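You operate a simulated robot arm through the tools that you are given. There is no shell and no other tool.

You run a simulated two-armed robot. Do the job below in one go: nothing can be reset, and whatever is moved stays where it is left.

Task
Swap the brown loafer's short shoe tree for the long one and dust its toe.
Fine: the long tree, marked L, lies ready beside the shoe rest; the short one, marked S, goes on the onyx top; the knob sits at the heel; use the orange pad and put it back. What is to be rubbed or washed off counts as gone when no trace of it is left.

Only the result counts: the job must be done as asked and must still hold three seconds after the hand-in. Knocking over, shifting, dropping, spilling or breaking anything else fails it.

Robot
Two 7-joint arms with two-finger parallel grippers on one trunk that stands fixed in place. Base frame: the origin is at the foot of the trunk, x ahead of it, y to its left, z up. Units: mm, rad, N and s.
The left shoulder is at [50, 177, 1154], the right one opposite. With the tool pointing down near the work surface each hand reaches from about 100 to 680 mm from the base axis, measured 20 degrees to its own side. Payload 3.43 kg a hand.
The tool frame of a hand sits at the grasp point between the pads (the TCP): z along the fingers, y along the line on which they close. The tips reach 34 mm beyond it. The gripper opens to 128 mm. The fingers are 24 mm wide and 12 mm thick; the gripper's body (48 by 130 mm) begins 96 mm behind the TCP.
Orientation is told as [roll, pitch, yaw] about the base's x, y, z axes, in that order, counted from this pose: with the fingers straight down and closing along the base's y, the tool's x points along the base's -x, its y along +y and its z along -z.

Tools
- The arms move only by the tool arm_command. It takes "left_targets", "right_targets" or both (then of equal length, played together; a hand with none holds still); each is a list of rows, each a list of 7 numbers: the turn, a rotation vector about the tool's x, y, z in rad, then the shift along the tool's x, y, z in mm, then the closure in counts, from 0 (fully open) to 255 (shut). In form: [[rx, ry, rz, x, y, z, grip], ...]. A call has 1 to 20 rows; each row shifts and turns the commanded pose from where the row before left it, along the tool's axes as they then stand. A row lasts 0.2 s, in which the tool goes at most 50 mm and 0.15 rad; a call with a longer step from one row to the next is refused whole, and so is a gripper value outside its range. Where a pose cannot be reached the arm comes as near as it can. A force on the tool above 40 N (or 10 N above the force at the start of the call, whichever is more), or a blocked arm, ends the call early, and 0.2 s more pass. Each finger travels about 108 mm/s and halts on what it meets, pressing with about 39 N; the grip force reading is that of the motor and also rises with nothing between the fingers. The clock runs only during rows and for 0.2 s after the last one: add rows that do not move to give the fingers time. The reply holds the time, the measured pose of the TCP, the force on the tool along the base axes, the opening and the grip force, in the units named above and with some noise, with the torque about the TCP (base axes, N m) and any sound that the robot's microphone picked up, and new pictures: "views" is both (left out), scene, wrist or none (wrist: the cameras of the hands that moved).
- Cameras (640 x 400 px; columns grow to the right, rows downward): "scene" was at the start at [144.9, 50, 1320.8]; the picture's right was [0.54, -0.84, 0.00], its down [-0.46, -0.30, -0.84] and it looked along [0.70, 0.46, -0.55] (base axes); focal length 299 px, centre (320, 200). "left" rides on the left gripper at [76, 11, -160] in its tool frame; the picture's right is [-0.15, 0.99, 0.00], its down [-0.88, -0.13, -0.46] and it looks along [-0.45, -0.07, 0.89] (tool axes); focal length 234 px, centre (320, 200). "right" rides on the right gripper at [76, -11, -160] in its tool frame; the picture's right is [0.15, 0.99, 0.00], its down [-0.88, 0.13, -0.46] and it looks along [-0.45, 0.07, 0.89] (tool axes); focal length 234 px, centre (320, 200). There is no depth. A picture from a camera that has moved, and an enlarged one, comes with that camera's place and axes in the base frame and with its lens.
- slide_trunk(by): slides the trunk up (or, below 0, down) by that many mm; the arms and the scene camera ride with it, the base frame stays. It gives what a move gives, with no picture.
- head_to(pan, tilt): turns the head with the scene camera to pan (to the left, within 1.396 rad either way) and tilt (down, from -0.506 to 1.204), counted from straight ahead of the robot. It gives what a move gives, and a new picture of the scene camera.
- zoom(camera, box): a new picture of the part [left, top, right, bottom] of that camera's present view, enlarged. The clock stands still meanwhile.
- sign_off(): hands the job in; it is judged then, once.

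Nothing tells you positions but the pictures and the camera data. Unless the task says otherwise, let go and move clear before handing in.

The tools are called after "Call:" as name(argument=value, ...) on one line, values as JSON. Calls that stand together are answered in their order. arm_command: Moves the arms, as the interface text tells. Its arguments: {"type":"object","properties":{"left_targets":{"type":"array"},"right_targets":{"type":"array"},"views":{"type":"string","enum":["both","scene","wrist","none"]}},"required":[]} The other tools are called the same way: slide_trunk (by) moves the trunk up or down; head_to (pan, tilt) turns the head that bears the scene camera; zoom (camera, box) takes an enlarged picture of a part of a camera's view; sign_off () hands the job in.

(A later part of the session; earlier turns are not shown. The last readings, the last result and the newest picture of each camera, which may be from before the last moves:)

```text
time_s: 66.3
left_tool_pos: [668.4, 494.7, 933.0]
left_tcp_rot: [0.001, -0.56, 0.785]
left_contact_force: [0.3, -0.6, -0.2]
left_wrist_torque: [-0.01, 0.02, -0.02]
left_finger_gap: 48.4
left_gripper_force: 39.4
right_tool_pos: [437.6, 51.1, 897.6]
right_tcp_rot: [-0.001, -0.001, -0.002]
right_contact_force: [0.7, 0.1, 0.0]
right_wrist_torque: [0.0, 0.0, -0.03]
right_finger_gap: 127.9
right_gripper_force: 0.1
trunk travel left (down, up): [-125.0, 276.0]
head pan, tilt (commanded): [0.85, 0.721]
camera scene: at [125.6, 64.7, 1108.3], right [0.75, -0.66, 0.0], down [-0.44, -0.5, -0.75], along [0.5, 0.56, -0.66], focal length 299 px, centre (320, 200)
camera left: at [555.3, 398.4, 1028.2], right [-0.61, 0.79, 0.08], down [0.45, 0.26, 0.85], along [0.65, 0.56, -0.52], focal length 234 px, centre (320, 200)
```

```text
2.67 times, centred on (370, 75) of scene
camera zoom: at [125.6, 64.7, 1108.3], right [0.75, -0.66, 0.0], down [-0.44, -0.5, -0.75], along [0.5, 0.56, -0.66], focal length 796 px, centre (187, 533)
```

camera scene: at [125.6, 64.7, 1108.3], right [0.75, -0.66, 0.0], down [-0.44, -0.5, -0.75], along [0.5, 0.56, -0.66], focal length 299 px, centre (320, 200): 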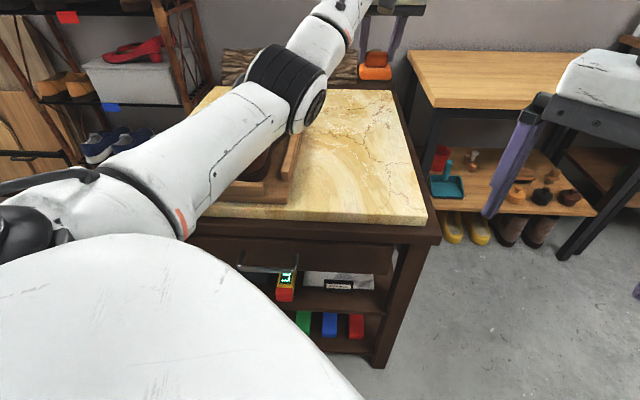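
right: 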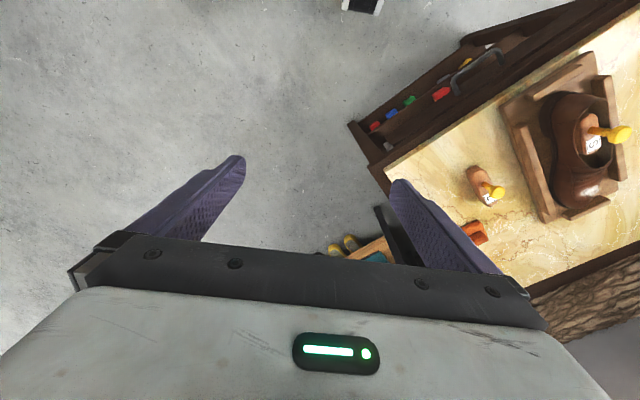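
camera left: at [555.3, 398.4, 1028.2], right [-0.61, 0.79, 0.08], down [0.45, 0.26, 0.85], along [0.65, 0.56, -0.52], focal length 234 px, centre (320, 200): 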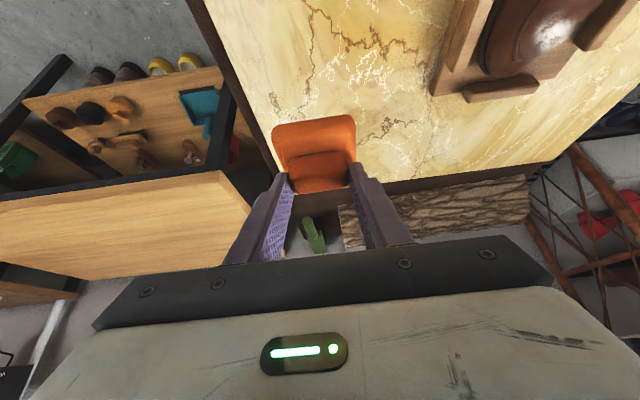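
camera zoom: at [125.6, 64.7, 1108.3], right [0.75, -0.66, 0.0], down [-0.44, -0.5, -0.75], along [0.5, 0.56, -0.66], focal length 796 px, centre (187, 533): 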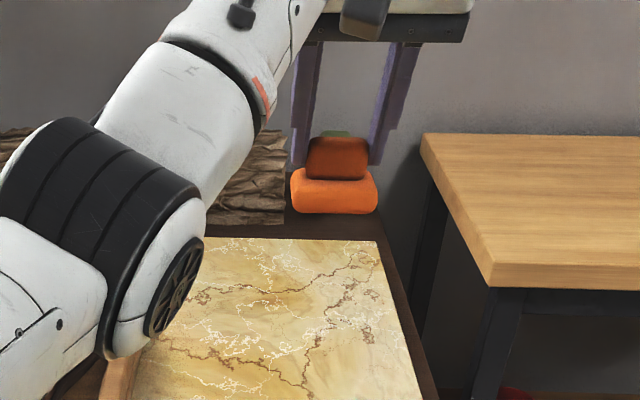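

The pad came up level and secure. I'll measure the dust on the toe from here before moving across.

Call:
zoom(camera="left", box=[440, 0, 640, 120])

Call:
zoom(camera="scene", box=[180, 80, 340, 220])

```text
3.20 times, centred on (540, 60) of left
camera zoom: at [555.3, 398.4, 1028.2], right [-0.61, 0.79, 0.08], down [0.45, 0.26, 0.85], along [0.65, 0.56, -0.52], focal length 749 px, centre (-384, 648)
```

zoom: 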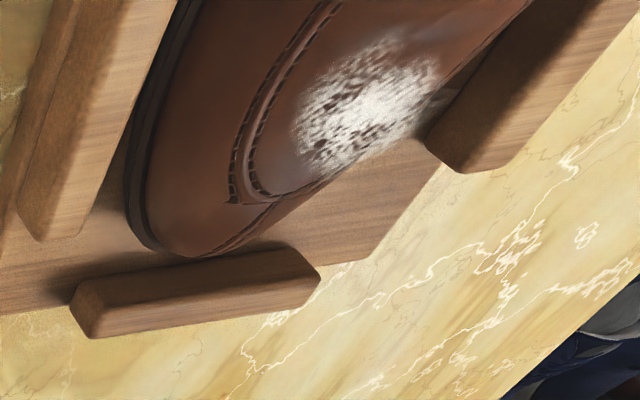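

```text
2.86 times, centred on (260, 150) of scene
camera zoom: at [125.6, 64.7, 1108.3], right [0.75, -0.66, 0.0], down [-0.44, -0.5, -0.75], along [0.5, 0.56, -0.66], focal length 853 px, centre (491, 343)
```

zoom: 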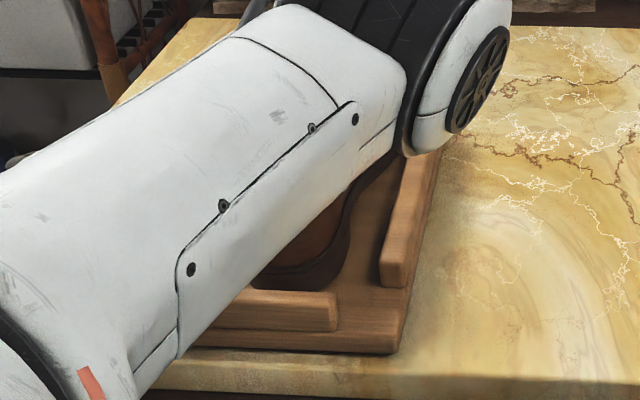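

The dust patch is about 45 × 38 mm, centred near u = 817, v = 121, z = 788, on a toe sloping forward about 14°. I'll carry the pad across above the toe, staying high.

Call:
arm_command(left_targets=[[0, 0, 0, 0.5, 20, -0.4, 255], [0, 0, 0, 0.6, 32, -0.4, 255], [0, 0, 0, 0.6, 38, -0.4, 255], [0, 0, 0, 0.6, 38, -0.4, 255], [0, 0, 0, 0.6, 38, -0.4, 255], [0, 0, 0, 0.6, 36, -0.3, 255], [0, 0, 0, 0.4, 26, -0.2, 255], [0, 0, 0, 0.3, 15.8, -0.2, 255], [0, 0, 0, 0, 0, 0, 255]], views="both")

```text
time_s: 68.3
left_tool_pos: [492.8, 663.4, 929.4]
left_tcp_rot: [0.0, -0.561, 0.786]
left_contact_force: [-0.3, 0.3, -0.5]
left_wrist_torque: [0.01, 0.03, -0.03]
left_finger_gap: 49.0
left_gripper_force: 39.2
right_tool_pos: [437.6, 52.0, 896.7]
right_tcp_rot: [0.0, 0.0, -0.003]
right_contact_force: [-1.0, -0.8, 1.2]
right_wrist_torque: [0.04, -0.02, -0.01]
right_finger_gap: 128.1
right_gripper_force: 0.1
trunk travel left (down, up): [-125.0, 276.0]
head pan, tilt (commanded): [0.85, 0.721]
camera scene: at [125.6, 64.9, 1108.3], right [0.75, -0.66, 0.0], down [-0.44, -0.5, -0.75], along [0.5, 0.56, -0.66], focal length 299 px, centre (320, 200)
camera left: at [379.6, 566.0, 1024.9], right [-0.61, 0.79, 0.08], down [0.45, 0.26, 0.85], along [0.65, 0.56, -0.51], focal length 234 px, centre (320, 200)
```

scene: 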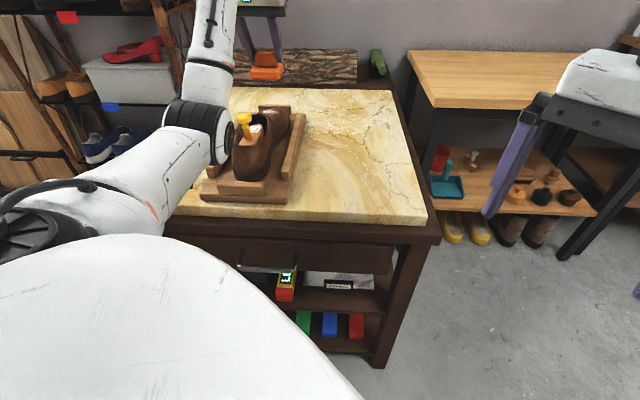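
left: 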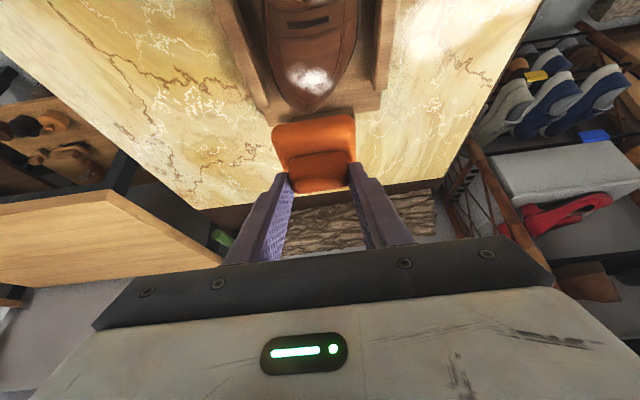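

The pad hangs just beyond the dusty toe and the path is clear. I'll measure the dust from this axial view.

Call:
zoom(camera="left", box=[240, 20, 400, 200])

Call:
zoom(camera="left", box=[270, 50, 350, 110])

```text
2.22 times, centred on (320, 110) of left
camera zoom: at [379.6, 566.0, 1024.9], right [-0.61, 0.79, 0.08], down [0.45, 0.26, 0.85], along [0.65, 0.56, -0.51], focal length 520 px, centre (320, 400)
```

zoom: 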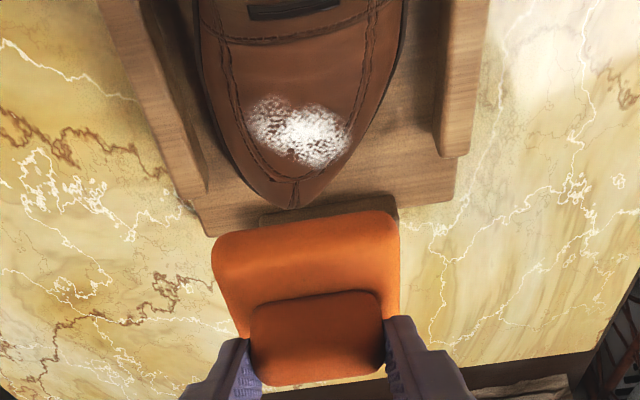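

```text
6.67 times, centred on (310, 80) of left
camera zoom: at [379.6, 566.0, 1024.9], right [-0.61, 0.79, 0.08], down [0.45, 0.26, 0.85], along [0.65, 0.56, -0.51], focal length 1561 px, centre (387, 1000)
```

zoom: 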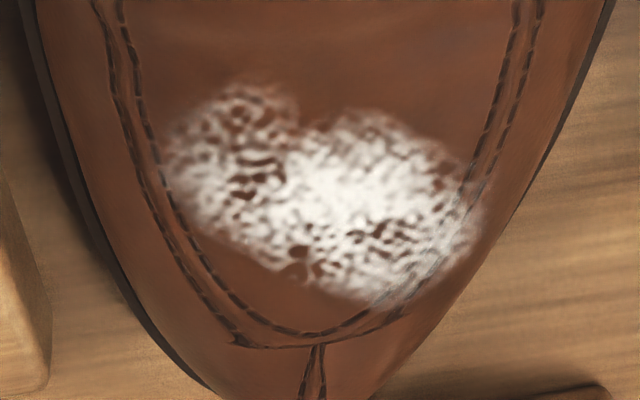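

The dust spans roughly u 793–843, v 97–146. I'll level the pad to the toe's slope (tilt back 0.25 rad) and lower to just above it.

Call:
arm_command(left_targets=[[0, 0.125, 0, 0, 0, 0, 255], [0, 0.125, 0, 0, 0, 0, 255], [0, 0, 0, 6.1, 1, 19, 255], [0, 0, 0, 6.1, 0, 19, 255], [0, 0, 0, 3, 0, 9.5, 255], [0, 0, 0, 0, 0, 0, 255]], views="both")

Call:
zoom(camera="left", box=[220, 60, 420, 230])

Call:
zoom(camera="scene", box=[190, 20, 330, 160])

```text
time_s: 69.8
left_tool_pos: [491.9, 664.6, 882.2]
left_tcp_rot: [0.001, -0.31, 0.785]
left_contact_force: [0.7, -1.0, -0.4]
left_wrist_torque: [-0.04, 0.0, 0.03]
left_finger_gap: 48.5
left_gripper_force: 38.9
right_tool_pos: [437.5, 51.7, 896.9]
right_tcp_rot: [0.001, 0.001, -0.001]
right_contact_force: [-0.3, -0.3, 0.5]
right_wrist_torque: [0.02, -0.04, -0.01]
right_finger_gap: 127.6
right_gripper_force: 0.1
trunk travel left (down, up): [-125.0, 276.0]
head pan, tilt (commanded): [0.85, 0.721]
camera scene: at [125.7, 64.8, 1108.3], right [0.75, -0.66, 0.0], down [-0.44, -0.5, -0.75], along [0.5, 0.56, -0.66], focal length 299 px, centre (320, 200)
camera left: at [398.1, 587.1, 1010.9], right [-0.6, 0.8, 0.04], down [0.59, 0.4, 0.7], along [0.54, 0.45, -0.71], focal length 234 px, centre (320, 200)
```

scene: 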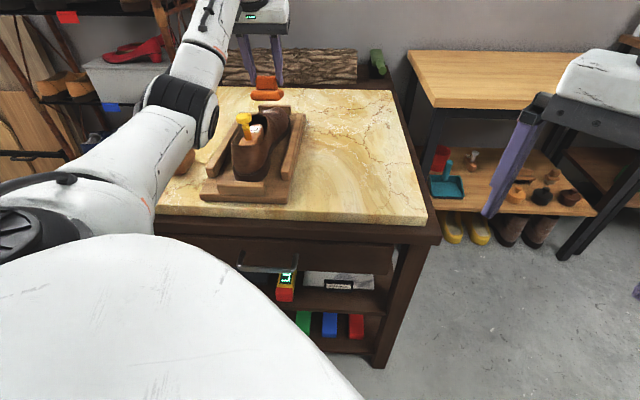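
left: 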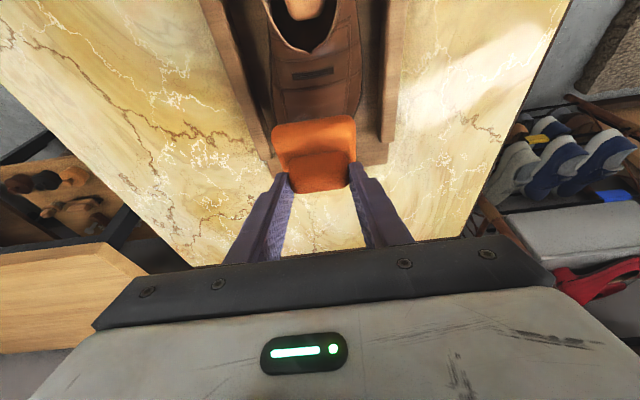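

```text
2.35 times, centred on (320, 145) of left
camera zoom: at [398.1, 587.1, 1010.9], right [-0.6, 0.8, 0.04], down [0.59, 0.4, 0.7], along [0.54, 0.45, -0.71], focal length 551 px, centre (320, 329)
```

zoom: 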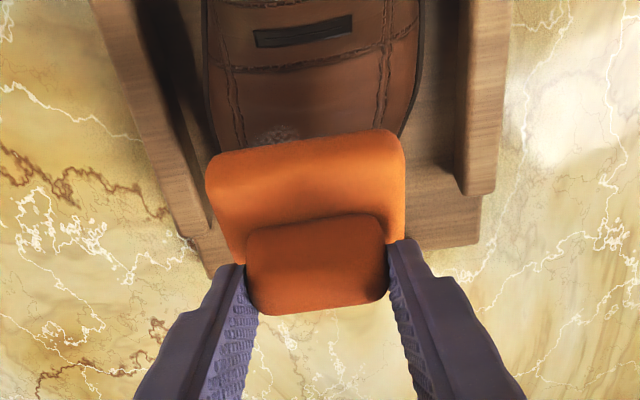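

```text
2.86 times, centred on (260, 90) of scene
camera zoom: at [125.7, 64.8, 1108.3], right [0.75, -0.66, 0.0], down [-0.44, -0.5, -0.75], along [0.5, 0.56, -0.66], focal length 853 px, centre (491, 514)
```

zoom: 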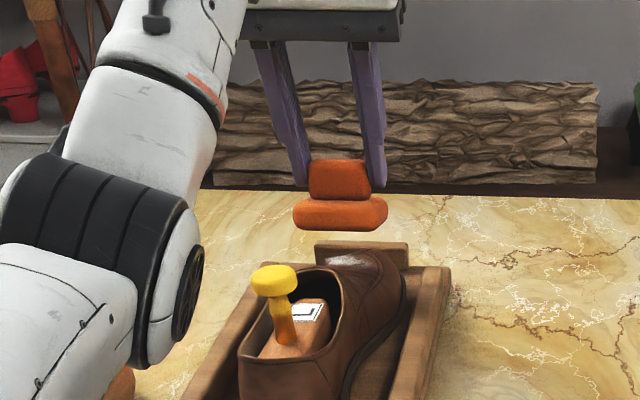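

The pad is about 20 mm over the toe and lined up. I'll descend in small steps until it touches.

Call:
arm_command(left_targets=[[0, 0, 0, 1.22, 0, 3.81, 255], [0, 0, 0, 1.22, 0, 3.81, 255], [0, 0, 0, 1.22, 0, 3.81, 255], [0, 0, 0, 0, 0, 0, 255]], views="none")

Call:
arm_command(left_targets=[[0, 0, 0, 0.61, 0, 1.9, 255], [0, 0, 0, 0.61, 0, 1.9, 255], [0, 0, 0, 0, 0, 0, 255]], views="none")

Call:
zoom(camera="scene", box=[220, 60, 320, 150])

```text
time_s: 70.8
left_tool_pos: [493.3, 665.3, 870.5]
left_tcp_rot: [0.001, -0.31, 0.787]
left_contact_force: [-0.6, 0.0, 0.6]
left_wrist_torque: [-0.03, 0.0, 0.0]
left_finger_gap: 48.4
left_gripper_force: 38.9
right_tool_pos: [438.2, 51.7, 897.5]
right_tcp_rot: [-0.001, 0.0, -0.001]
right_contact_force: [0.5, -0.1, 0.4]
right_wrist_torque: [0.01, 0.01, 0.0]
right_finger_gap: 127.7
right_gripper_force: 0.1
trunk travel left (down, up): [-125.0, 276.0]
head pan, tilt (commanded): [0.85, 0.721]
```

```text
time_s: 71.5
left_tool_pos: [492.1, 665.6, 866.8]
left_tcp_rot: [0.0, -0.311, 0.786]
left_contact_force: [0.4, -0.3, -1.4]
left_wrist_torque: [-0.04, 0.0, 0.0]
left_finger_gap: 48.6
left_gripper_force: 39.0
right_tool_pos: [437.3, 51.6, 898.5]
right_tcp_rot: [0.0, 0.0, -0.002]
right_contact_force: [-0.6, 0.6, 1.4]
right_wrist_torque: [-0.02, 0.0, 0.01]
right_finger_gap: 128.1
right_gripper_force: 0.1
trunk travel left (down, up): [-125.0, 276.0]
head pan, tilt (commanded): [0.85, 0.721]
```

```text
4.44 times, centred on (270, 105) of scene
camera zoom: at [125.7, 64.8, 1108.3], right [0.75, -0.66, 0.0], down [-0.44, -0.5, -0.75], along [0.5, 0.56, -0.66], focal length 1327 px, centre (542, 622)
```

zoom: 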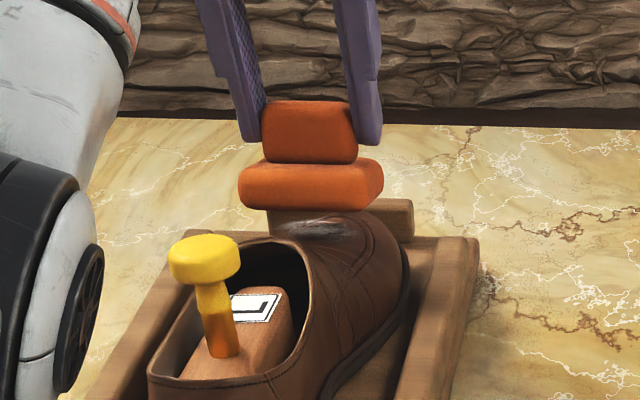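

Nearly touching now. I'll go on in 1.5 mm steps.

Call:
arm_command(left_targets=[[0, 0, 0, 0.46, 0, 1.43, 255], [0, 0, 0, 0.46, 0, 1.43, 255], [0, 0, 0, 0, 0, 0, 255]], views="none")

Call:
arm_command(left_targets=[[0, 0, 0, 0.46, 0, 1.43, 255], [0, 0, 0, 0, 0, 0, 255]], views="none")

```text
time_s: 72.3
left_tool_pos: [491.9, 665.4, 861.7]
left_tcp_rot: [0.001, -0.311, 0.786]
left_contact_force: [-0.1, -0.2, -0.1]
left_wrist_torque: [0.0, 0.01, -0.01]
left_finger_gap: 48.7
left_gripper_force: 39.1
right_tool_pos: [438.5, 51.6, 897.6]
right_tcp_rot: [0.0, 0.0, -0.002]
right_contact_force: [-0.3, -0.4, 0.0]
right_wrist_torque: [0.0, 0.01, 0.0]
right_finger_gap: 127.8
right_gripper_force: 0.1
trunk travel left (down, up): [-125.0, 276.0]
head pan, tilt (commanded): [0.85, 0.721]
```

```text
time_s: 73.0
left_tool_pos: [492.0, 665.5, 860.6]
left_tcp_rot: [0.001, -0.311, 0.785]
left_contact_force: [-0.9, 0.2, 0.6]
left_wrist_torque: [0.0, 0.02, -0.02]
left_finger_gap: 48.6
left_gripper_force: 39.0
right_tool_pos: [437.9, 51.9, 897.7]
right_tcp_rot: [0.0, -0.001, -0.002]
right_contact_force: [0.8, 0.2, 0.1]
right_wrist_torque: [0.01, 0.02, 0.0]
right_finger_gap: 127.9
right_gripper_force: 0.0
trunk travel left (down, up): [-125.0, 276.0]
head pan, tilt (commanded): [0.85, 0.721]
```

No contact yet. I'll keep lowering gently.

Call:
arm_command(left_targets=[[0, 0, 0, 0.46, 0, 1.43, 255], [0, 0, 0, 0, 0, 0, 255]], views="none")

Call:
arm_command(left_targets=[[0, 0, 0, 0.46, 0, 1.43, 255], [0, 0, 0, 0, 0, 0, 255]], views="none")

Call:
zoom(camera="scene", box=[220, 60, 320, 150])

```text
time_s: 73.5
left_tool_pos: [491.8, 665.5, 859.8]
left_tcp_rot: [0.0, -0.31, 0.787]
left_contact_force: [0.3, 0.1, -0.4]
left_wrist_torque: [0.0, -0.01, -0.02]
left_finger_gap: 48.7
left_gripper_force: 38.6
right_tool_pos: [436.7, 52.4, 898.5]
right_tcp_rot: [0.0, -0.001, -0.002]
right_contact_force: [0.2, 0.1, 0.0]
right_wrist_torque: [-0.01, 0.0, 0.03]
right_finger_gap: 127.8
right_gripper_force: 0.1
trunk travel left (down, up): [-125.0, 276.0]
head pan, tilt (commanded): [0.85, 0.721]
```

```text
time_s: 74.2
left_tool_pos: [491.3, 664.7, 857.3]
left_tcp_rot: [0.001, -0.312, 0.787]
left_contact_force: [-0.4, -0.9, -0.8]
left_wrist_torque: [0.01, 0.02, 0.02]
left_finger_gap: 48.7
left_gripper_force: 38.7
right_tool_pos: [438.3, 51.3, 897.3]
right_tcp_rot: [-0.001, -0.001, -0.001]
right_contact_force: [0.5, 0.1, 0.1]
right_wrist_torque: [0.01, 0.01, -0.01]
right_finger_gap: 127.9
right_gripper_force: 0.1
trunk travel left (down, up): [-125.0, 276.0]
head pan, tilt (commanded): [0.85, 0.721]
```

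```text
4.44 times, centred on (270, 105) of scene
camera zoom: at [125.7, 64.8, 1108.3], right [0.75, -0.66, 0.0], down [-0.44, -0.5, -0.75], along [0.5, 0.56, -0.66], focal length 1327 px, centre (542, 622)
```

zoom: 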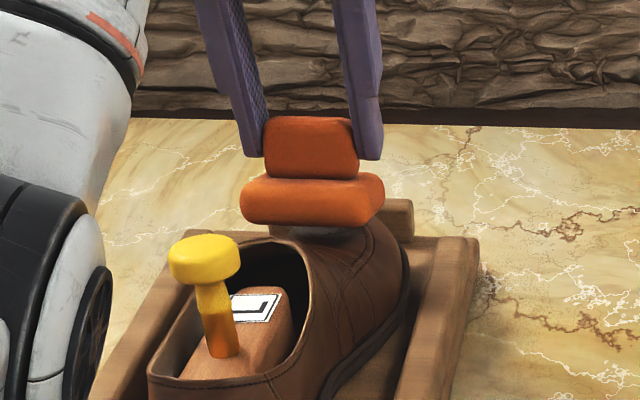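

The pad edge is now level with the toe. I'll carry on down in fine steps until I feel it.

Call:
arm_command(left_targets=[[0, 0, 0, 0.46, 0, 1.43, 255], [0, 0, 0, 0, 0, 0, 255]], views="none")

Call:
arm_command(left_targets=[[0, 0, 0, 0.46, 0, 1.43, 255], [0, 0, 0, 0, 0, 0, 255]], views="none")

Call:
arm_command(left_targets=[[0, 0, 0, 0.3, 0, 0.95, 255], [0, 0, 0, 0, 0, 0, 255]], views="none")

```text
time_s: 74.8
left_tool_pos: [490.6, 665.3, 856.8]
left_tcp_rot: [-0.001, -0.312, 0.785]
left_contact_force: [-0.3, -0.2, -0.6]
left_wrist_torque: [-0.04, 0.03, 0.01]
left_finger_gap: 48.9
left_gripper_force: 39.3
right_tool_pos: [438.0, 52.3, 897.4]
right_tcp_rot: [0.001, 0.0, -0.002]
right_contact_force: [0.5, -0.3, 0.6]
right_wrist_torque: [0.0, 0.07, 0.01]
right_finger_gap: 128.0
right_gripper_force: 0.1
trunk travel left (down, up): [-125.0, 276.0]
head pan, tilt (commanded): [0.85, 0.721]
```

```text
time_s: 75.3
left_tool_pos: [492.0, 662.8, 855.1]
left_tcp_rot: [0.0, -0.311, 0.785]
left_contact_force: [0.1, -1.0, -1.2]
left_wrist_torque: [-0.01, 0.02, -0.01]
left_finger_gap: 48.7
left_gripper_force: 39.1
right_tool_pos: [436.3, 51.5, 898.1]
right_tcp_rot: [0.0, 0.001, -0.002]
right_contact_force: [-0.4, 0.9, 0.3]
right_wrist_torque: [0.02, 0.01, 0.0]
right_finger_gap: 128.0
right_gripper_force: 0.0
trunk travel left (down, up): [-125.0, 276.0]
head pan, tilt (commanded): [0.85, 0.721]
```

```text
time_s: 76.0
left_tool_pos: [491.4, 665.4, 854.7]
left_tcp_rot: [0.001, -0.312, 0.785]
left_contact_force: [0.7, 0.5, 0.2]
left_wrist_torque: [0.0, 0.01, -0.01]
left_finger_gap: 48.8
left_gripper_force: 39.1
right_tool_pos: [438.4, 51.3, 897.8]
right_tcp_rot: [-0.001, 0.0, -0.002]
right_contact_force: [-0.2, -0.6, 0.0]
right_wrist_torque: [0.0, 0.0, 0.0]
right_finger_gap: 127.9
right_gripper_force: 0.0
trunk travel left (down, up): [-125.0, 276.0]
head pan, tilt (commanded): [0.85, 0.721]
```

Still free at z ≈ 854.5. I'll look again and continue.

Call:
arm_command(left_targets=[[0, 0, 0, 0.46, 0, 1.43, 255], [0, 0, 0, 0, 0, 0, 255]], views="none")

Call:
arm_command(left_targets=[[0, 0, 0, 0.46, 0, 1.43, 255], [0, 0, 0, 0, 0, 0, 255]], views="none")

Call:
zoom(camera="left", box=[240, 60, 400, 200])

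Call:
zoom(camera="scene", box=[230, 80, 310, 150])

```text
time_s: 76.5
left_tool_pos: [492.0, 662.5, 854.1]
left_tcp_rot: [0.0, -0.311, 0.786]
left_contact_force: [-0.5, -0.6, -0.6]
left_wrist_torque: [-0.01, 0.02, -0.02]
left_finger_gap: 48.9
left_gripper_force: 38.9
right_tool_pos: [436.7, 51.3, 897.7]
right_tcp_rot: [-0.001, 0.0, -0.002]
right_contact_force: [0.3, -0.2, -0.8]
right_wrist_torque: [0.0, 0.02, -0.01]
right_finger_gap: 128.0
right_gripper_force: 0.1
trunk travel left (down, up): [-125.0, 276.0]
head pan, tilt (commanded): [0.85, 0.721]
```

```text
time_s: 77.2
left_tool_pos: [491.0, 663.7, 852.5]
left_tcp_rot: [0.0, -0.312, 0.785]
left_contact_force: [0.3, 0.9, -0.6]
left_wrist_torque: [-0.02, -0.02, 0.0]
left_finger_gap: 48.8
left_gripper_force: 38.7
right_tool_pos: [438.3, 51.7, 897.4]
right_tcp_rot: [-0.001, 0.001, -0.001]
right_contact_force: [0.1, -1.4, 0.3]
right_wrist_torque: [-0.02, -0.02, -0.02]
right_finger_gap: 127.7
right_gripper_force: 0.1
trunk travel left (down, up): [-125.0, 276.0]
head pan, tilt (commanded): [0.85, 0.721]
```

```text
2.86 times, centred on (320, 130) of left
camera zoom: at [397.8, 586.9, 981.1], right [-0.6, 0.8, 0.04], down [0.59, 0.4, 0.7], along [0.54, 0.45, -0.71], focal length 669 px, centre (320, 400)
```

zoom: 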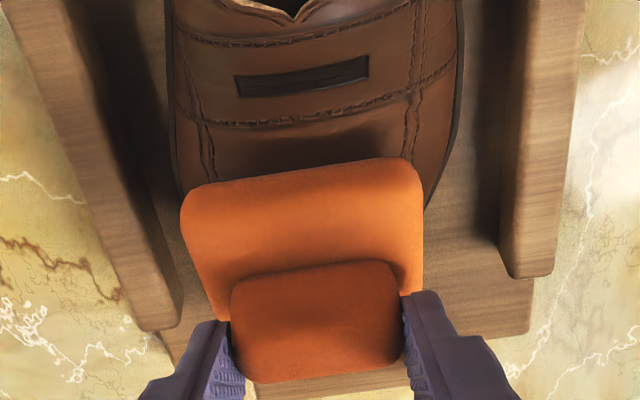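

```text
5.71 times, centred on (270, 115) of scene
camera zoom: at [125.7, 64.8, 1108.3], right [0.75, -0.66, 0.0], down [-0.44, -0.5, -0.75], along [0.5, 0.56, -0.66], focal length 1706 px, centre (606, 686)
```

zoom: 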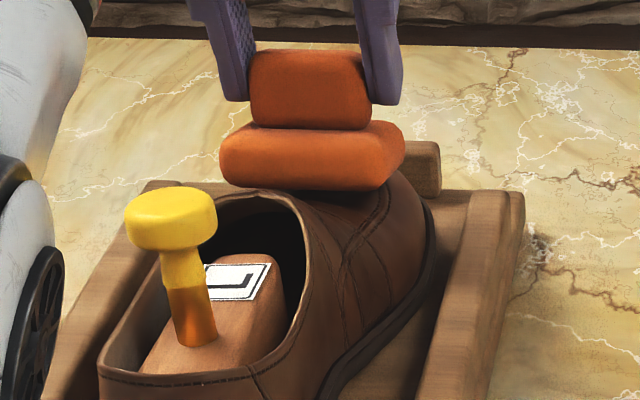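

The pad now shadows the toe, with only a few millimetres left. I'll continue.

Call:
arm_command(left_targets=[[0, 0, 0, 0.46, 0, 1.43, 255], [0, 0, 0, 0, 0, 0, 255]], views="none")

Call:
arm_command(left_targets=[[0, 0, 0, 0.46, 0, 1.43, 255], [0, 0, 0, 0, 0, 0, 255]], views="none")

Call:
arm_command(left_targets=[[0, 0, 0, 0.46, 0, 1.43, 255], [0, 0, 0, 0, 0, 0, 255]], views="none")

```text
time_s: 77.8
left_tool_pos: [491.1, 664.5, 851.1]
left_tcp_rot: [-0.002, -0.313, 0.788]
left_contact_force: [-0.3, 1.0, 4.5]
left_wrist_torque: [0.14, -0.07, 0.06]
left_finger_gap: 49.0
left_gripper_force: 38.5
right_tool_pos: [437.8, 51.4, 898.4]
right_tcp_rot: [0.001, 0.001, -0.002]
right_contact_force: [0.3, -0.3, -0.2]
right_wrist_torque: [-0.02, 0.0, 0.04]
right_finger_gap: 128.0
right_gripper_force: 0.1
trunk travel left (down, up): [-125.0, 276.0]
head pan, tilt (commanded): [0.85, 0.721]
```

```text
time_s: 78.3
left_tool_pos: [491.8, 664.2, 850.2]
left_tcp_rot: [-0.001, -0.315, 0.785]
left_contact_force: [5.5, 3.3, 8.5]
left_wrist_torque: [0.39, -0.5, 0.03]
left_finger_gap: 48.7
left_gripper_force: 39.3
right_tool_pos: [438.4, 52.1, 897.2]
right_tcp_rot: [0.003, -0.001, -0.002]
right_contact_force: [-0.5, -0.1, 0.8]
right_wrist_torque: [0.0, -0.01, 0.03]
right_finger_gap: 127.9
right_gripper_force: 0.1
trunk travel left (down, up): [-125.0, 276.0]
head pan, tilt (commanded): [0.85, 0.721]
```

```text
time_s: 79.0
left_tool_pos: [491.9, 664.3, 849.4]
left_tcp_rot: [-0.001, -0.316, 0.785]
left_contact_force: [5.4, 5.1, 12.7]
left_wrist_torque: [0.47, -0.62, 0.03]
left_finger_gap: 48.8
left_gripper_force: 38.7
right_tool_pos: [437.5, 51.0, 898.2]
right_tcp_rot: [0.003, 0.001, -0.001]
right_contact_force: [0.4, -0.2, 0.1]
right_wrist_torque: [0.01, 0.01, 0.0]
right_finger_gap: 128.0
right_gripper_force: 0.1
trunk travel left (down, up): [-125.0, 276.0]
head pan, tilt (commanded): [0.85, 0.721]
```

The pad presses the toe at about 13 N, a bit much. I'll ease up by 1.5 mm and make a first few gentle sideways strokes.

Call:
arm_command(left_targets=[[0, 0, 0, -0.5, 0, -1.5, 255], [0, 0, 0, 0, 4, 0, 255], [0, 0, 0, 0, 4, 0, 255], [0, 0, 0, 0, 4, 0, 255], [0, 0, 0, 0, -4, 0, 255], [0, 0, 0, 0, -4, 0, 255], [0, 0, 0, 0, -4, 0, 255], [0, 0, 0, 0, -4, 0, 255], [0, 0, 0, 0, -4, 0, 255], [0, 0, 0, 0, -4, 0, 255], [0, 0, 0, 0, 4, 0, 255], [0, 0, 0, 0, 4, 0, 255], [0, 0, 0, 0, 4, 0, 255], [0, 0, 0, 0, 0, 0, 255]], views="none")

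Call:
zoom(camera="scene", box=[220, 80, 320, 170])

```text
time_s: 82.0
left_tool_pos: [491.0, 665.1, 849.7]
left_tcp_rot: [0.0, -0.311, 0.785]
left_contact_force: [1.8, -2.0, 5.3]
left_wrist_torque: [-0.01, -0.33, -0.1]
left_finger_gap: 48.5
left_gripper_force: 38.8
right_tool_pos: [437.5, 50.2, 897.8]
right_tcp_rot: [0.001, -0.001, -0.001]
right_contact_force: [-0.7, 0.0, 0.5]
right_wrist_torque: [0.04, 0.01, -0.01]
right_finger_gap: 128.1
right_gripper_force: 0.1
trunk travel left (down, up): [-125.0, 276.0]
head pan, tilt (commanded): [0.85, 0.721]
```

```text
4.44 times, centred on (270, 125) of scene
camera zoom: at [125.4, 64.2, 1108.4], right [0.75, -0.66, 0.0], down [-0.44, -0.5, -0.75], along [0.5, 0.56, -0.66], focal length 1327 px, centre (542, 533)
```

zoom: 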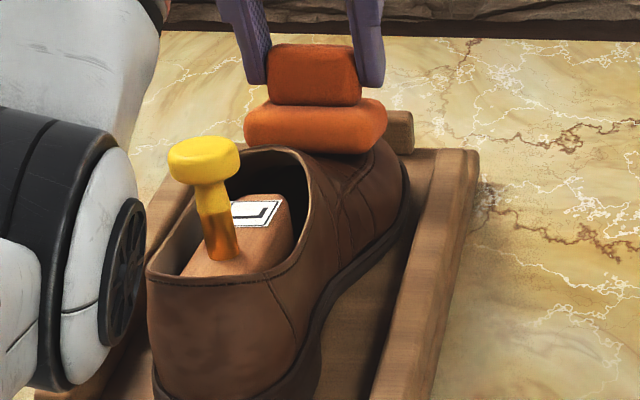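

The stroking force was about 5 N and the shoe held its place. I'll lift the pad and tilt back to see how much dust is gone.

Call:
arm_command(left_targets=[[0, 0, 0, -3, 0, -9.5, 255], [0, 0, 0, -9.2, 0, -28.6, 255], [0, 0, 0, -12.2, 0, -38.1, 255], [0, -0.125, 0, 0, 0, 0, 255], [0, -0.125, 0, 0, 0, 0, 255], [0, 0, 0, 0, 0, 0, 255]], views="wrist")

Call:
zoom(camera="left", box=[270, 50, 350, 110])

Call:
zoom(camera="scene", box=[220, 80, 320, 170])

```text
time_s: 83.3
left_tool_pos: [490.5, 664.6, 929.6]
left_tcp_rot: [-0.002, -0.562, 0.785]
left_contact_force: [-1.2, -0.3, -0.2]
left_wrist_torque: [0.01, 0.02, 0.01]
left_finger_gap: 48.7
left_gripper_force: 38.5
right_tool_pos: [437.6, 52.6, 897.3]
right_tcp_rot: [0.002, -0.001, -0.002]
right_contact_force: [0.0, 0.3, 0.0]
right_wrist_torque: [0.0, -0.02, 0.01]
right_finger_gap: 128.2
right_gripper_force: 0.1
trunk travel left (down, up): [-125.0, 276.0]
head pan, tilt (commanded): [0.85, 0.721]
camera left: at [377.5, 567.0, 1023.5], right [-0.61, 0.79, 0.08], down [0.45, 0.26, 0.85], along [0.65, 0.56, -0.51], focal length 234 px, centre (320, 200)
```

left: 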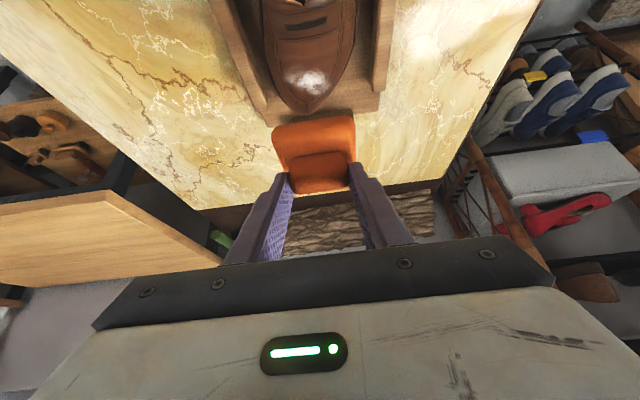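

```text
6.67 times, centred on (310, 80) of left
camera zoom: at [377.5, 567.0, 1023.5], right [-0.61, 0.79, 0.08], down [0.45, 0.26, 0.85], along [0.65, 0.56, -0.51], focal length 1561 px, centre (387, 1000)
```

zoom: 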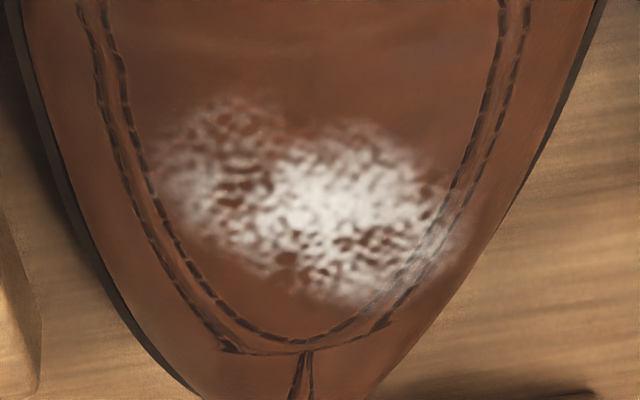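

```text
4.44 times, centred on (270, 125) of scene
camera zoom: at [125.6, 64.8, 1108.4], right [0.75, -0.66, 0.0], down [-0.44, -0.5, -0.75], along [0.5, 0.56, -0.66], focal length 1327 px, centre (542, 533)
```

zoom: 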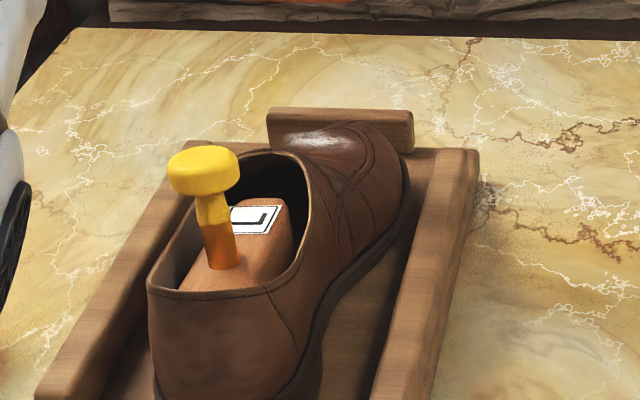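

The whole patch has faded somewhat, so rubbing works and more strokes are needed. I'll set the pad at a slightly flatter angle and go back down.

Call:
arm_command(left_targets=[[0, 0.09, 0, 0, 0, 0, 255], [0, 0.09, 0, 0, 0, 0, 255], [0, 0, 0, 14, 0, 23, 255], [0, 0, 0, 11.1, 0, 27.9, 255], [0, 0, 0, 5.6, 0, 13.9, 255], [0, 0, 0, 1.9, 0, 4.6, 255], [0, 0, 0, 0, 0, 0, 255]], views="none")

```text
time_s: 85.0
left_tool_pos: [489.6, 660.9, 852.1]
left_tcp_rot: [0.0, -0.381, 0.786]
left_contact_force: [0.0, 0.5, -0.2]
left_wrist_torque: [0.03, 0.0, -0.01]
left_finger_gap: 48.8
left_gripper_force: 39.2
right_tool_pos: [437.9, 51.5, 897.6]
right_tcp_rot: [0.0, 0.0, -0.002]
right_contact_force: [-0.1, 0.0, 0.0]
right_wrist_torque: [-0.04, 0.02, -0.02]
right_finger_gap: 128.0
right_gripper_force: 0.1
trunk travel left (down, up): [-125.0, 276.0]
head pan, tilt (commanded): [0.85, 0.721]
```

No contact yet at z = 852, so I'll go down a little at a time.

Call:
arm_command(left_targets=[[0, 0, 0, 0.37, 0, 0.93, 255], [0, 0, 0, 0, 0, 0, 255]], views="none")

Call:
arm_command(left_targets=[[0, 0, 0, 0.37, 0, 0.93, 255], [0, 0, 0, 0, 0, 0, 255]], views="none")

Call:
arm_command(left_targets=[[0, 0, 0, 0.37, 0, 0.93, 255], [0, 0, 0, 0, 0, 0, 255]], views="none")

```text
time_s: 85.5
left_tool_pos: [488.9, 660.2, 851.8]
left_tcp_rot: [-0.001, -0.38, 0.784]
left_contact_force: [0.1, 0.7, -0.8]
left_wrist_torque: [-0.01, 0.02, -0.04]
left_finger_gap: 48.5
left_gripper_force: 38.9
right_tool_pos: [436.5, 51.1, 897.4]
right_tcp_rot: [-0.001, 0.0, -0.001]
right_contact_force: [0.9, -0.5, 0.4]
right_wrist_torque: [0.01, 0.02, -0.01]
right_finger_gap: 127.8
right_gripper_force: 0.1
trunk travel left (down, up): [-125.0, 276.0]
head pan, tilt (commanded): [0.85, 0.721]
```

```text
time_s: 86.2
left_tool_pos: [488.8, 660.3, 849.6]
left_tcp_rot: [0.0, -0.38, 0.786]
left_contact_force: [-0.2, 1.0, 0.0]
left_wrist_torque: [0.02, 0.0, 0.0]
left_finger_gap: 48.8
left_gripper_force: 39.1
right_tool_pos: [437.9, 51.6, 896.7]
right_tcp_rot: [-0.001, 0.001, -0.001]
right_contact_force: [0.5, 0.5, 0.4]
right_wrist_torque: [0.0, 0.02, -0.04]
right_finger_gap: 128.2
right_gripper_force: 0.0
trunk travel left (down, up): [-125.0, 276.0]
head pan, tilt (commanded): [0.85, 0.721]
```

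```text
time_s: 86.8
left_tool_pos: [488.6, 661.7, 850.5]
left_tcp_rot: [0.0, -0.381, 0.785]
left_contact_force: [1.1, 0.0, 4.6]
left_wrist_torque: [-0.16, 0.06, 0.07]
left_finger_gap: 48.7
left_gripper_force: 39.3
right_tool_pos: [436.3, 50.8, 897.3]
right_tcp_rot: [0.003, 0.001, -0.002]
right_contact_force: [-0.5, 0.6, -0.6]
right_wrist_torque: [0.01, 0.0, -0.03]
right_finger_gap: 128.1
right_gripper_force: 0.0
trunk travel left (down, up): [-125.0, 276.0]
head pan, tilt (commanded): [0.85, 0.721]
```

The pad touches at its near edge, so a tilt between the two tries should lie flat. I'll adjust by 0.04 rad and make a longer set of sideways strokes.

Call:
arm_command(left_targets=[[0, 0.04, 0, 0, 0, 0, 255], [0, 0, 0, 0, 6, 0, 255], [0, 0, 0, 0, 7, 0, 255], [0, 0, 0, 0, -7, 0, 255], [0, 0, 0, 0, -7, 0, 255], [0, 0, 0, 0, -7, 0, 255], [0, 0, 0, 0, -7, 0, 255], [0, 0, 0, 0, 7, 0, 255], [0, 0, 0, 0, 7, 0, 255], [0, 0, 0, 0, 7, 0, 255], [0, 0, 0, 0, 7, 0, 255], [0, 0, 0, 0, -7, 0, 255], [0, 0, 0, 0, -6, 0, 255], [0, 0, 0, 0, 0, 0, 255]], views="none")

Call:
zoom(camera="scene", box=[220, 80, 320, 170])

```text
time_s: 89.8
left_tool_pos: [486.4, 663.4, 850.4]
left_tcp_rot: [0.0, -0.342, 0.787]
left_contact_force: [-1.8, 7.1, 11.7]
left_wrist_torque: [0.42, 0.11, 0.02]
left_finger_gap: 48.6
left_gripper_force: 39.6
right_tool_pos: [436.9, 50.9, 899.0]
right_tcp_rot: [0.001, 0.0, 0.0]
right_contact_force: [-0.4, -0.2, -1.0]
right_wrist_torque: [0.02, -0.01, 0.02]
right_finger_gap: 127.9
right_gripper_force: 0.0
trunk travel left (down, up): [-125.0, 276.0]
head pan, tilt (commanded): [0.85, 0.721]
```

```text
4.44 times, centred on (270, 125) of scene
camera zoom: at [124.7, 64.2, 1108.6], right [0.75, -0.66, 0.0], down [-0.43, -0.5, -0.75], along [0.5, 0.56, -0.66], focal length 1327 px, centre (542, 533)
```

zoom: 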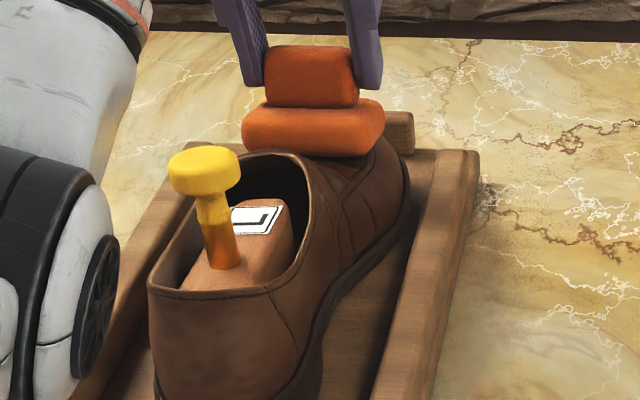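

The pad lies flatter now and the shoe stays put. I'll ease off slightly and continue with more strokes, along and across.

Call:
arm_command(left_targets=[[0, 0, 0, -0.25, 0, -0.7, 255], [0, 0, 0, 0, 7, 0, 255], [0, 0, 0, 0, 7, 0, 255], [0, 0, 0, 0, -8, 0, 255], [0, 0, 0, 0, -8, 0, 255], [0, 0, 0, 0, -8, 0, 255], [0, 0, 0, 0, -6, 0, 255], [0, 0, 0, 0, 8, 0, 255], [0, 0, 0, 0, 8, 0, 255], [0, 0, 0, -6.8, 0, 4.2, 255], [0, 0, 0, 6.8, 0, -4.2, 255], [0, 0, 0, 6.8, 0, -4.2, 255], [0, 0, 0, -6.8, 0, 4.2, 255], [0, 0, 0, -6.8, 0, 4.2, 255], [0, 0, 0, 6.8, 0, -4.2, 255], [0, 0, 0, 0, 8, 0, 255], [0, 0, 0, 0, -8, 0, 255], [0, 0, 0, 0, -8, 0, 255], [0, 0, 0, 0, 8, 0, 255], [0, 0, 0, 0, 0, 0, 255]], views="none")

Call:
zoom(camera="scene", box=[220, 80, 320, 170])

```text
time_s: 94.0
left_tool_pos: [487.1, 660.3, 850.5]
left_tcp_rot: [0.0, -0.339, 0.786]
left_contact_force: [0.9, -0.5, 2.1]
left_wrist_torque: [-0.04, -0.12, -0.02]
left_finger_gap: 48.5
left_gripper_force: 38.9
right_tool_pos: [436.6, 51.3, 897.7]
right_tcp_rot: [0.001, 0.001, -0.002]
right_contact_force: [-0.4, 0.7, -0.2]
right_wrist_torque: [-0.01, -0.02, -0.04]
right_finger_gap: 127.8
right_gripper_force: 0.1
trunk travel left (down, up): [-125.0, 276.0]
head pan, tilt (commanded): [0.85, 0.721]
```

```text
4.44 times, centred on (270, 125) of scene
camera zoom: at [125.5, 64.6, 1108.3], right [0.75, -0.66, 0.0], down [-0.44, -0.5, -0.75], along [0.5, 0.56, -0.66], focal length 1327 px, centre (542, 533)
```

zoom: 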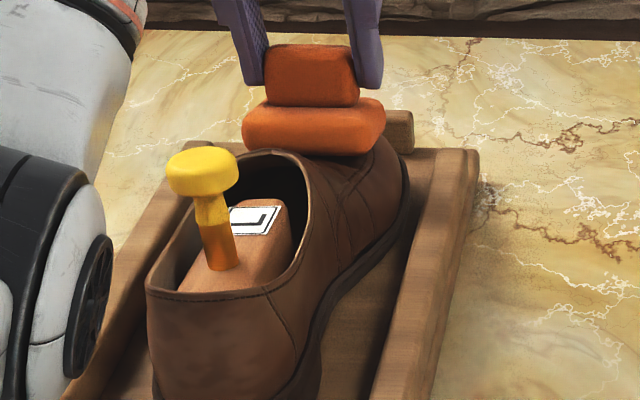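

Contact force is now about 2 N. I'll lift and look at the progress.

Call:
arm_command(left_targets=[[0, 0, 0, -4, 0, -11.3, 255], [0, 0, 0, -10, 0, -28.3, 255], [0, 0, 0, -12, 0, -33.9, 255], [0, -0.11, 0, 0, 0, 0, 255], [0, -0.11, 0, 0, 0, 0, 255], [0, 0, 0, 0, 0, 0, 255]], views="wrist")

Call:
zoom(camera="left", box=[270, 50, 350, 110])

Call:
zoom(camera="scene", box=[220, 80, 320, 170])

```text
time_s: 95.3
left_tool_pos: [488.4, 659.7, 929.1]
left_tcp_rot: [-0.003, -0.561, 0.786]
left_contact_force: [0.4, -0.6, -0.1]
left_wrist_torque: [-0.01, 0.0, 0.02]
left_finger_gap: 48.9
left_gripper_force: 38.7
right_tool_pos: [437.7, 52.4, 897.5]
right_tcp_rot: [-0.001, 0.0, 0.0]
right_contact_force: [0.1, -0.8, -0.3]
right_wrist_torque: [0.02, 0.01, -0.03]
right_finger_gap: 128.2
right_gripper_force: 0.1
trunk travel left (down, up): [-125.0, 276.0]
head pan, tilt (commanded): [0.85, 0.721]
camera left: at [374.7, 563.1, 1023.1], right [-0.61, 0.79, 0.08], down [0.45, 0.26, 0.85], along [0.65, 0.56, -0.51], focal length 234 px, centre (320, 200)
```

left: 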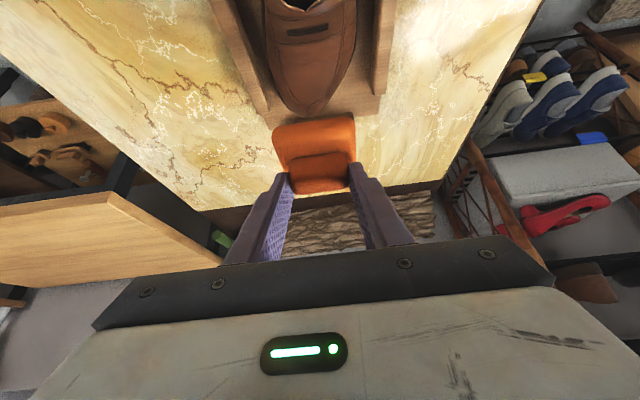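

```text
6.67 times, centred on (310, 80) of left
camera zoom: at [374.7, 563.1, 1023.1], right [-0.61, 0.79, 0.08], down [0.45, 0.26, 0.85], along [0.65, 0.56, -0.51], focal length 1561 px, centre (387, 1000)
```

zoom: 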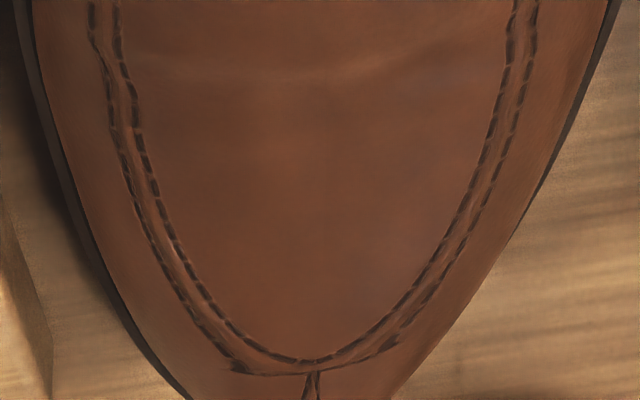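

```text
4.44 times, centred on (270, 125) of scene
camera zoom: at [125.6, 64.8, 1108.3], right [0.75, -0.66, 0.0], down [-0.44, -0.5, -0.75], along [0.5, 0.56, -0.66], focal length 1327 px, centre (542, 533)
```

zoom: 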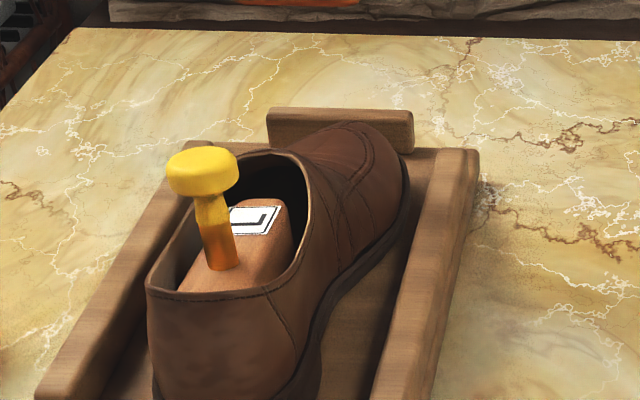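

The dust looks gone. I'll inspect closely for any faint traces.

Call:
zoom(camera="left", box=[285, 62, 325, 92])

Call:
zoom(camera="left", box=[305, 70, 345, 105])

Call:
zoom(camera="scene", box=[255, 100, 300, 135])

```text
13.33 times, centred on (305, 77) of left
camera zoom: at [374.7, 563.1, 1023.1], right [-0.61, 0.79, 0.08], down [0.45, 0.26, 0.85], along [0.65, 0.56, -0.51], focal length 3122 px, centre (520, 1840)
```

zoom: 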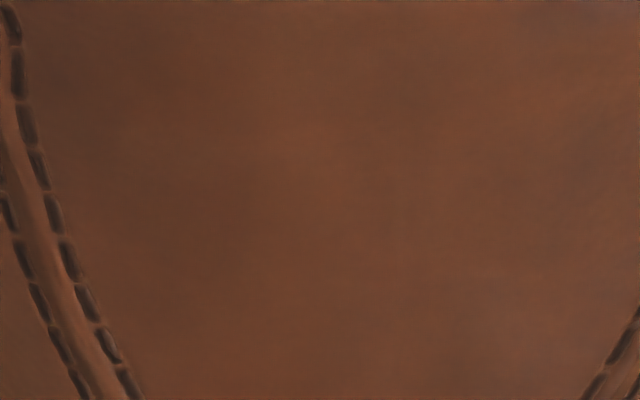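

```text
11.43 times, centred on (325, 88) of left
camera zoom: at [374.7, 563.1, 1023.1], right [-0.61, 0.79, 0.08], down [0.45, 0.26, 0.85], along [0.65, 0.56, -0.51], focal length 2676 px, centre (263, 1486)
```

zoom: 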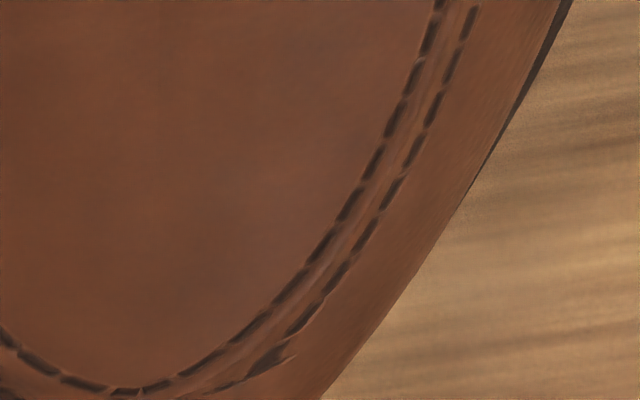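

```text
11.43 times, centred on (278, 118) of scene
camera zoom: at [125.6, 64.8, 1108.3], right [0.75, -0.66, 0.0], down [-0.44, -0.5, -0.75], along [0.5, 0.56, -0.66], focal length 3412 px, centre (806, 1143)
```

zoom: 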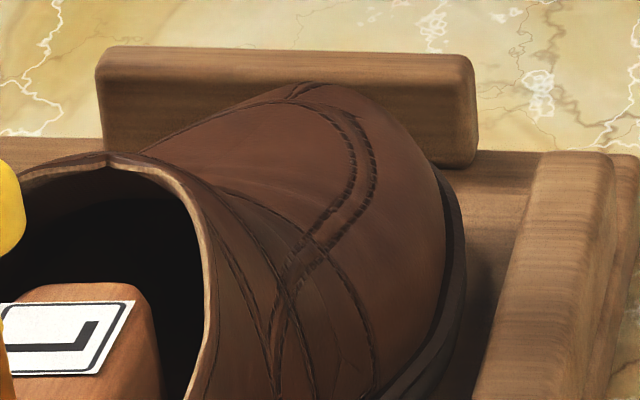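

I see no dust, only perhaps a faint grey tint at the lower right. To be sure no trace is left, I'll make one more gentle pass centred slightly further forward and left.

Call:
arm_command(left_targets=[[0, 0.11, 0, 0, 0, 0, 255], [0, 0.11, 0, 0, 0, 0, 255], [0, 0, 0, 8, 2, 30, 255], [0, 0, 0, 7.5, 2, 28, 255], [0, 0, 0, 4.2, 1, 15.7, 255], [0, 0, 0, 0.66, 0, 1.9, 255], [0, 0, 0, 0, 0, 0, 255]], views="none")

Call:
arm_command(left_targets=[[0, 0, 0, 0.33, 0, 0.94, 255], [0, 0, 0, 0, 0, 0, 255]], views="none")

```text
time_s: 97.0
left_tool_pos: [488.5, 669.0, 849.9]
left_tcp_rot: [0.0, -0.341, 0.785]
left_contact_force: [-0.3, 0.1, 0.6]
left_wrist_torque: [-0.02, 0.0, 0.01]
left_finger_gap: 49.0
left_gripper_force: 38.9
right_tool_pos: [437.6, 51.9, 896.9]
right_tcp_rot: [-0.001, 0.001, -0.001]
right_contact_force: [-0.5, -0.6, -0.2]
right_wrist_torque: [0.01, 0.02, -0.01]
right_finger_gap: 128.1
right_gripper_force: 0.1
trunk travel left (down, up): [-125.0, 276.0]
head pan, tilt (commanded): [0.85, 0.721]
```

```text
time_s: 97.5
left_tool_pos: [489.6, 668.4, 849.2]
left_tcp_rot: [0.0, -0.34, 0.786]
left_contact_force: [-0.3, 0.5, 0.7]
left_wrist_torque: [-0.02, -0.08, -0.02]
left_finger_gap: 48.7
left_gripper_force: 38.9
right_tool_pos: [437.8, 51.5, 897.7]
right_tcp_rot: [0.0, 0.001, -0.001]
right_contact_force: [0.4, 0.7, -0.1]
right_wrist_torque: [0.0, 0.0, 0.02]
right_finger_gap: 127.9
right_gripper_force: 0.1
trunk travel left (down, up): [-125.0, 276.0]
head pan, tilt (commanded): [0.85, 0.721]
```

Just at the surface. I'll press 1 mm more and stroke.

Call:
arm_command(left_targets=[[0, 0, 0, 0.33, 0, 0.94, 255], [0, 0, 0, 0, 6, 0, 255], [0, 0, 0, 0, 6, 0, 255], [0, 0, 0, 0, -7, 0, 255], [0, 0, 0, 0, -7, 0, 255], [0, 0, 0, 0, -7, 0, 255], [0, 0, 0, 0, -7, 0, 255], [0, 0, 0, 0, -6, 0, 255], [0, 0, 0, 0, 7, 0, 255], [0, 0, 0, 0, 7, 0, 255], [0, 0, 0, 0, 7, 0, 255], [0, 0, 0, 0, -7, 0, 255], [0, 0, 0, 0, 8, 0, 255], [0, 0, 0, 0, 0, 0, 255]], views="none")

Call:
zoom(camera="scene", box=[220, 80, 320, 170])

```text
time_s: 100.5
left_tool_pos: [488.3, 668.9, 849.2]
left_tcp_rot: [-0.002, -0.342, 0.784]
left_contact_force: [3.9, -2.0, 7.2]
left_wrist_torque: [-0.15, -0.4, 0.0]
left_finger_gap: 48.7
left_gripper_force: 38.9
right_tool_pos: [436.8, 51.0, 899.3]
right_tcp_rot: [0.002, 0.0, 0.0]
right_contact_force: [0.4, -0.5, 0.9]
right_wrist_torque: [0.0, 0.01, -0.01]
right_finger_gap: 128.0
right_gripper_force: 0.1
trunk travel left (down, up): [-125.0, 276.0]
head pan, tilt (commanded): [0.85, 0.721]
```

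```text
4.44 times, centred on (270, 125) of scene
camera zoom: at [125.4, 64.0, 1108.4], right [0.75, -0.66, 0.0], down [-0.44, -0.49, -0.75], along [0.5, 0.56, -0.66], focal length 1327 px, centre (542, 533)
```

zoom: 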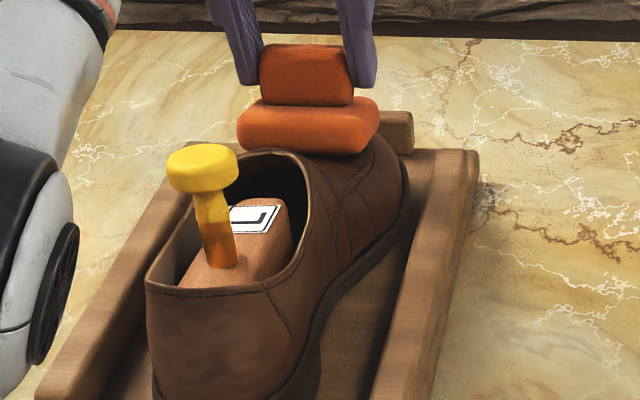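

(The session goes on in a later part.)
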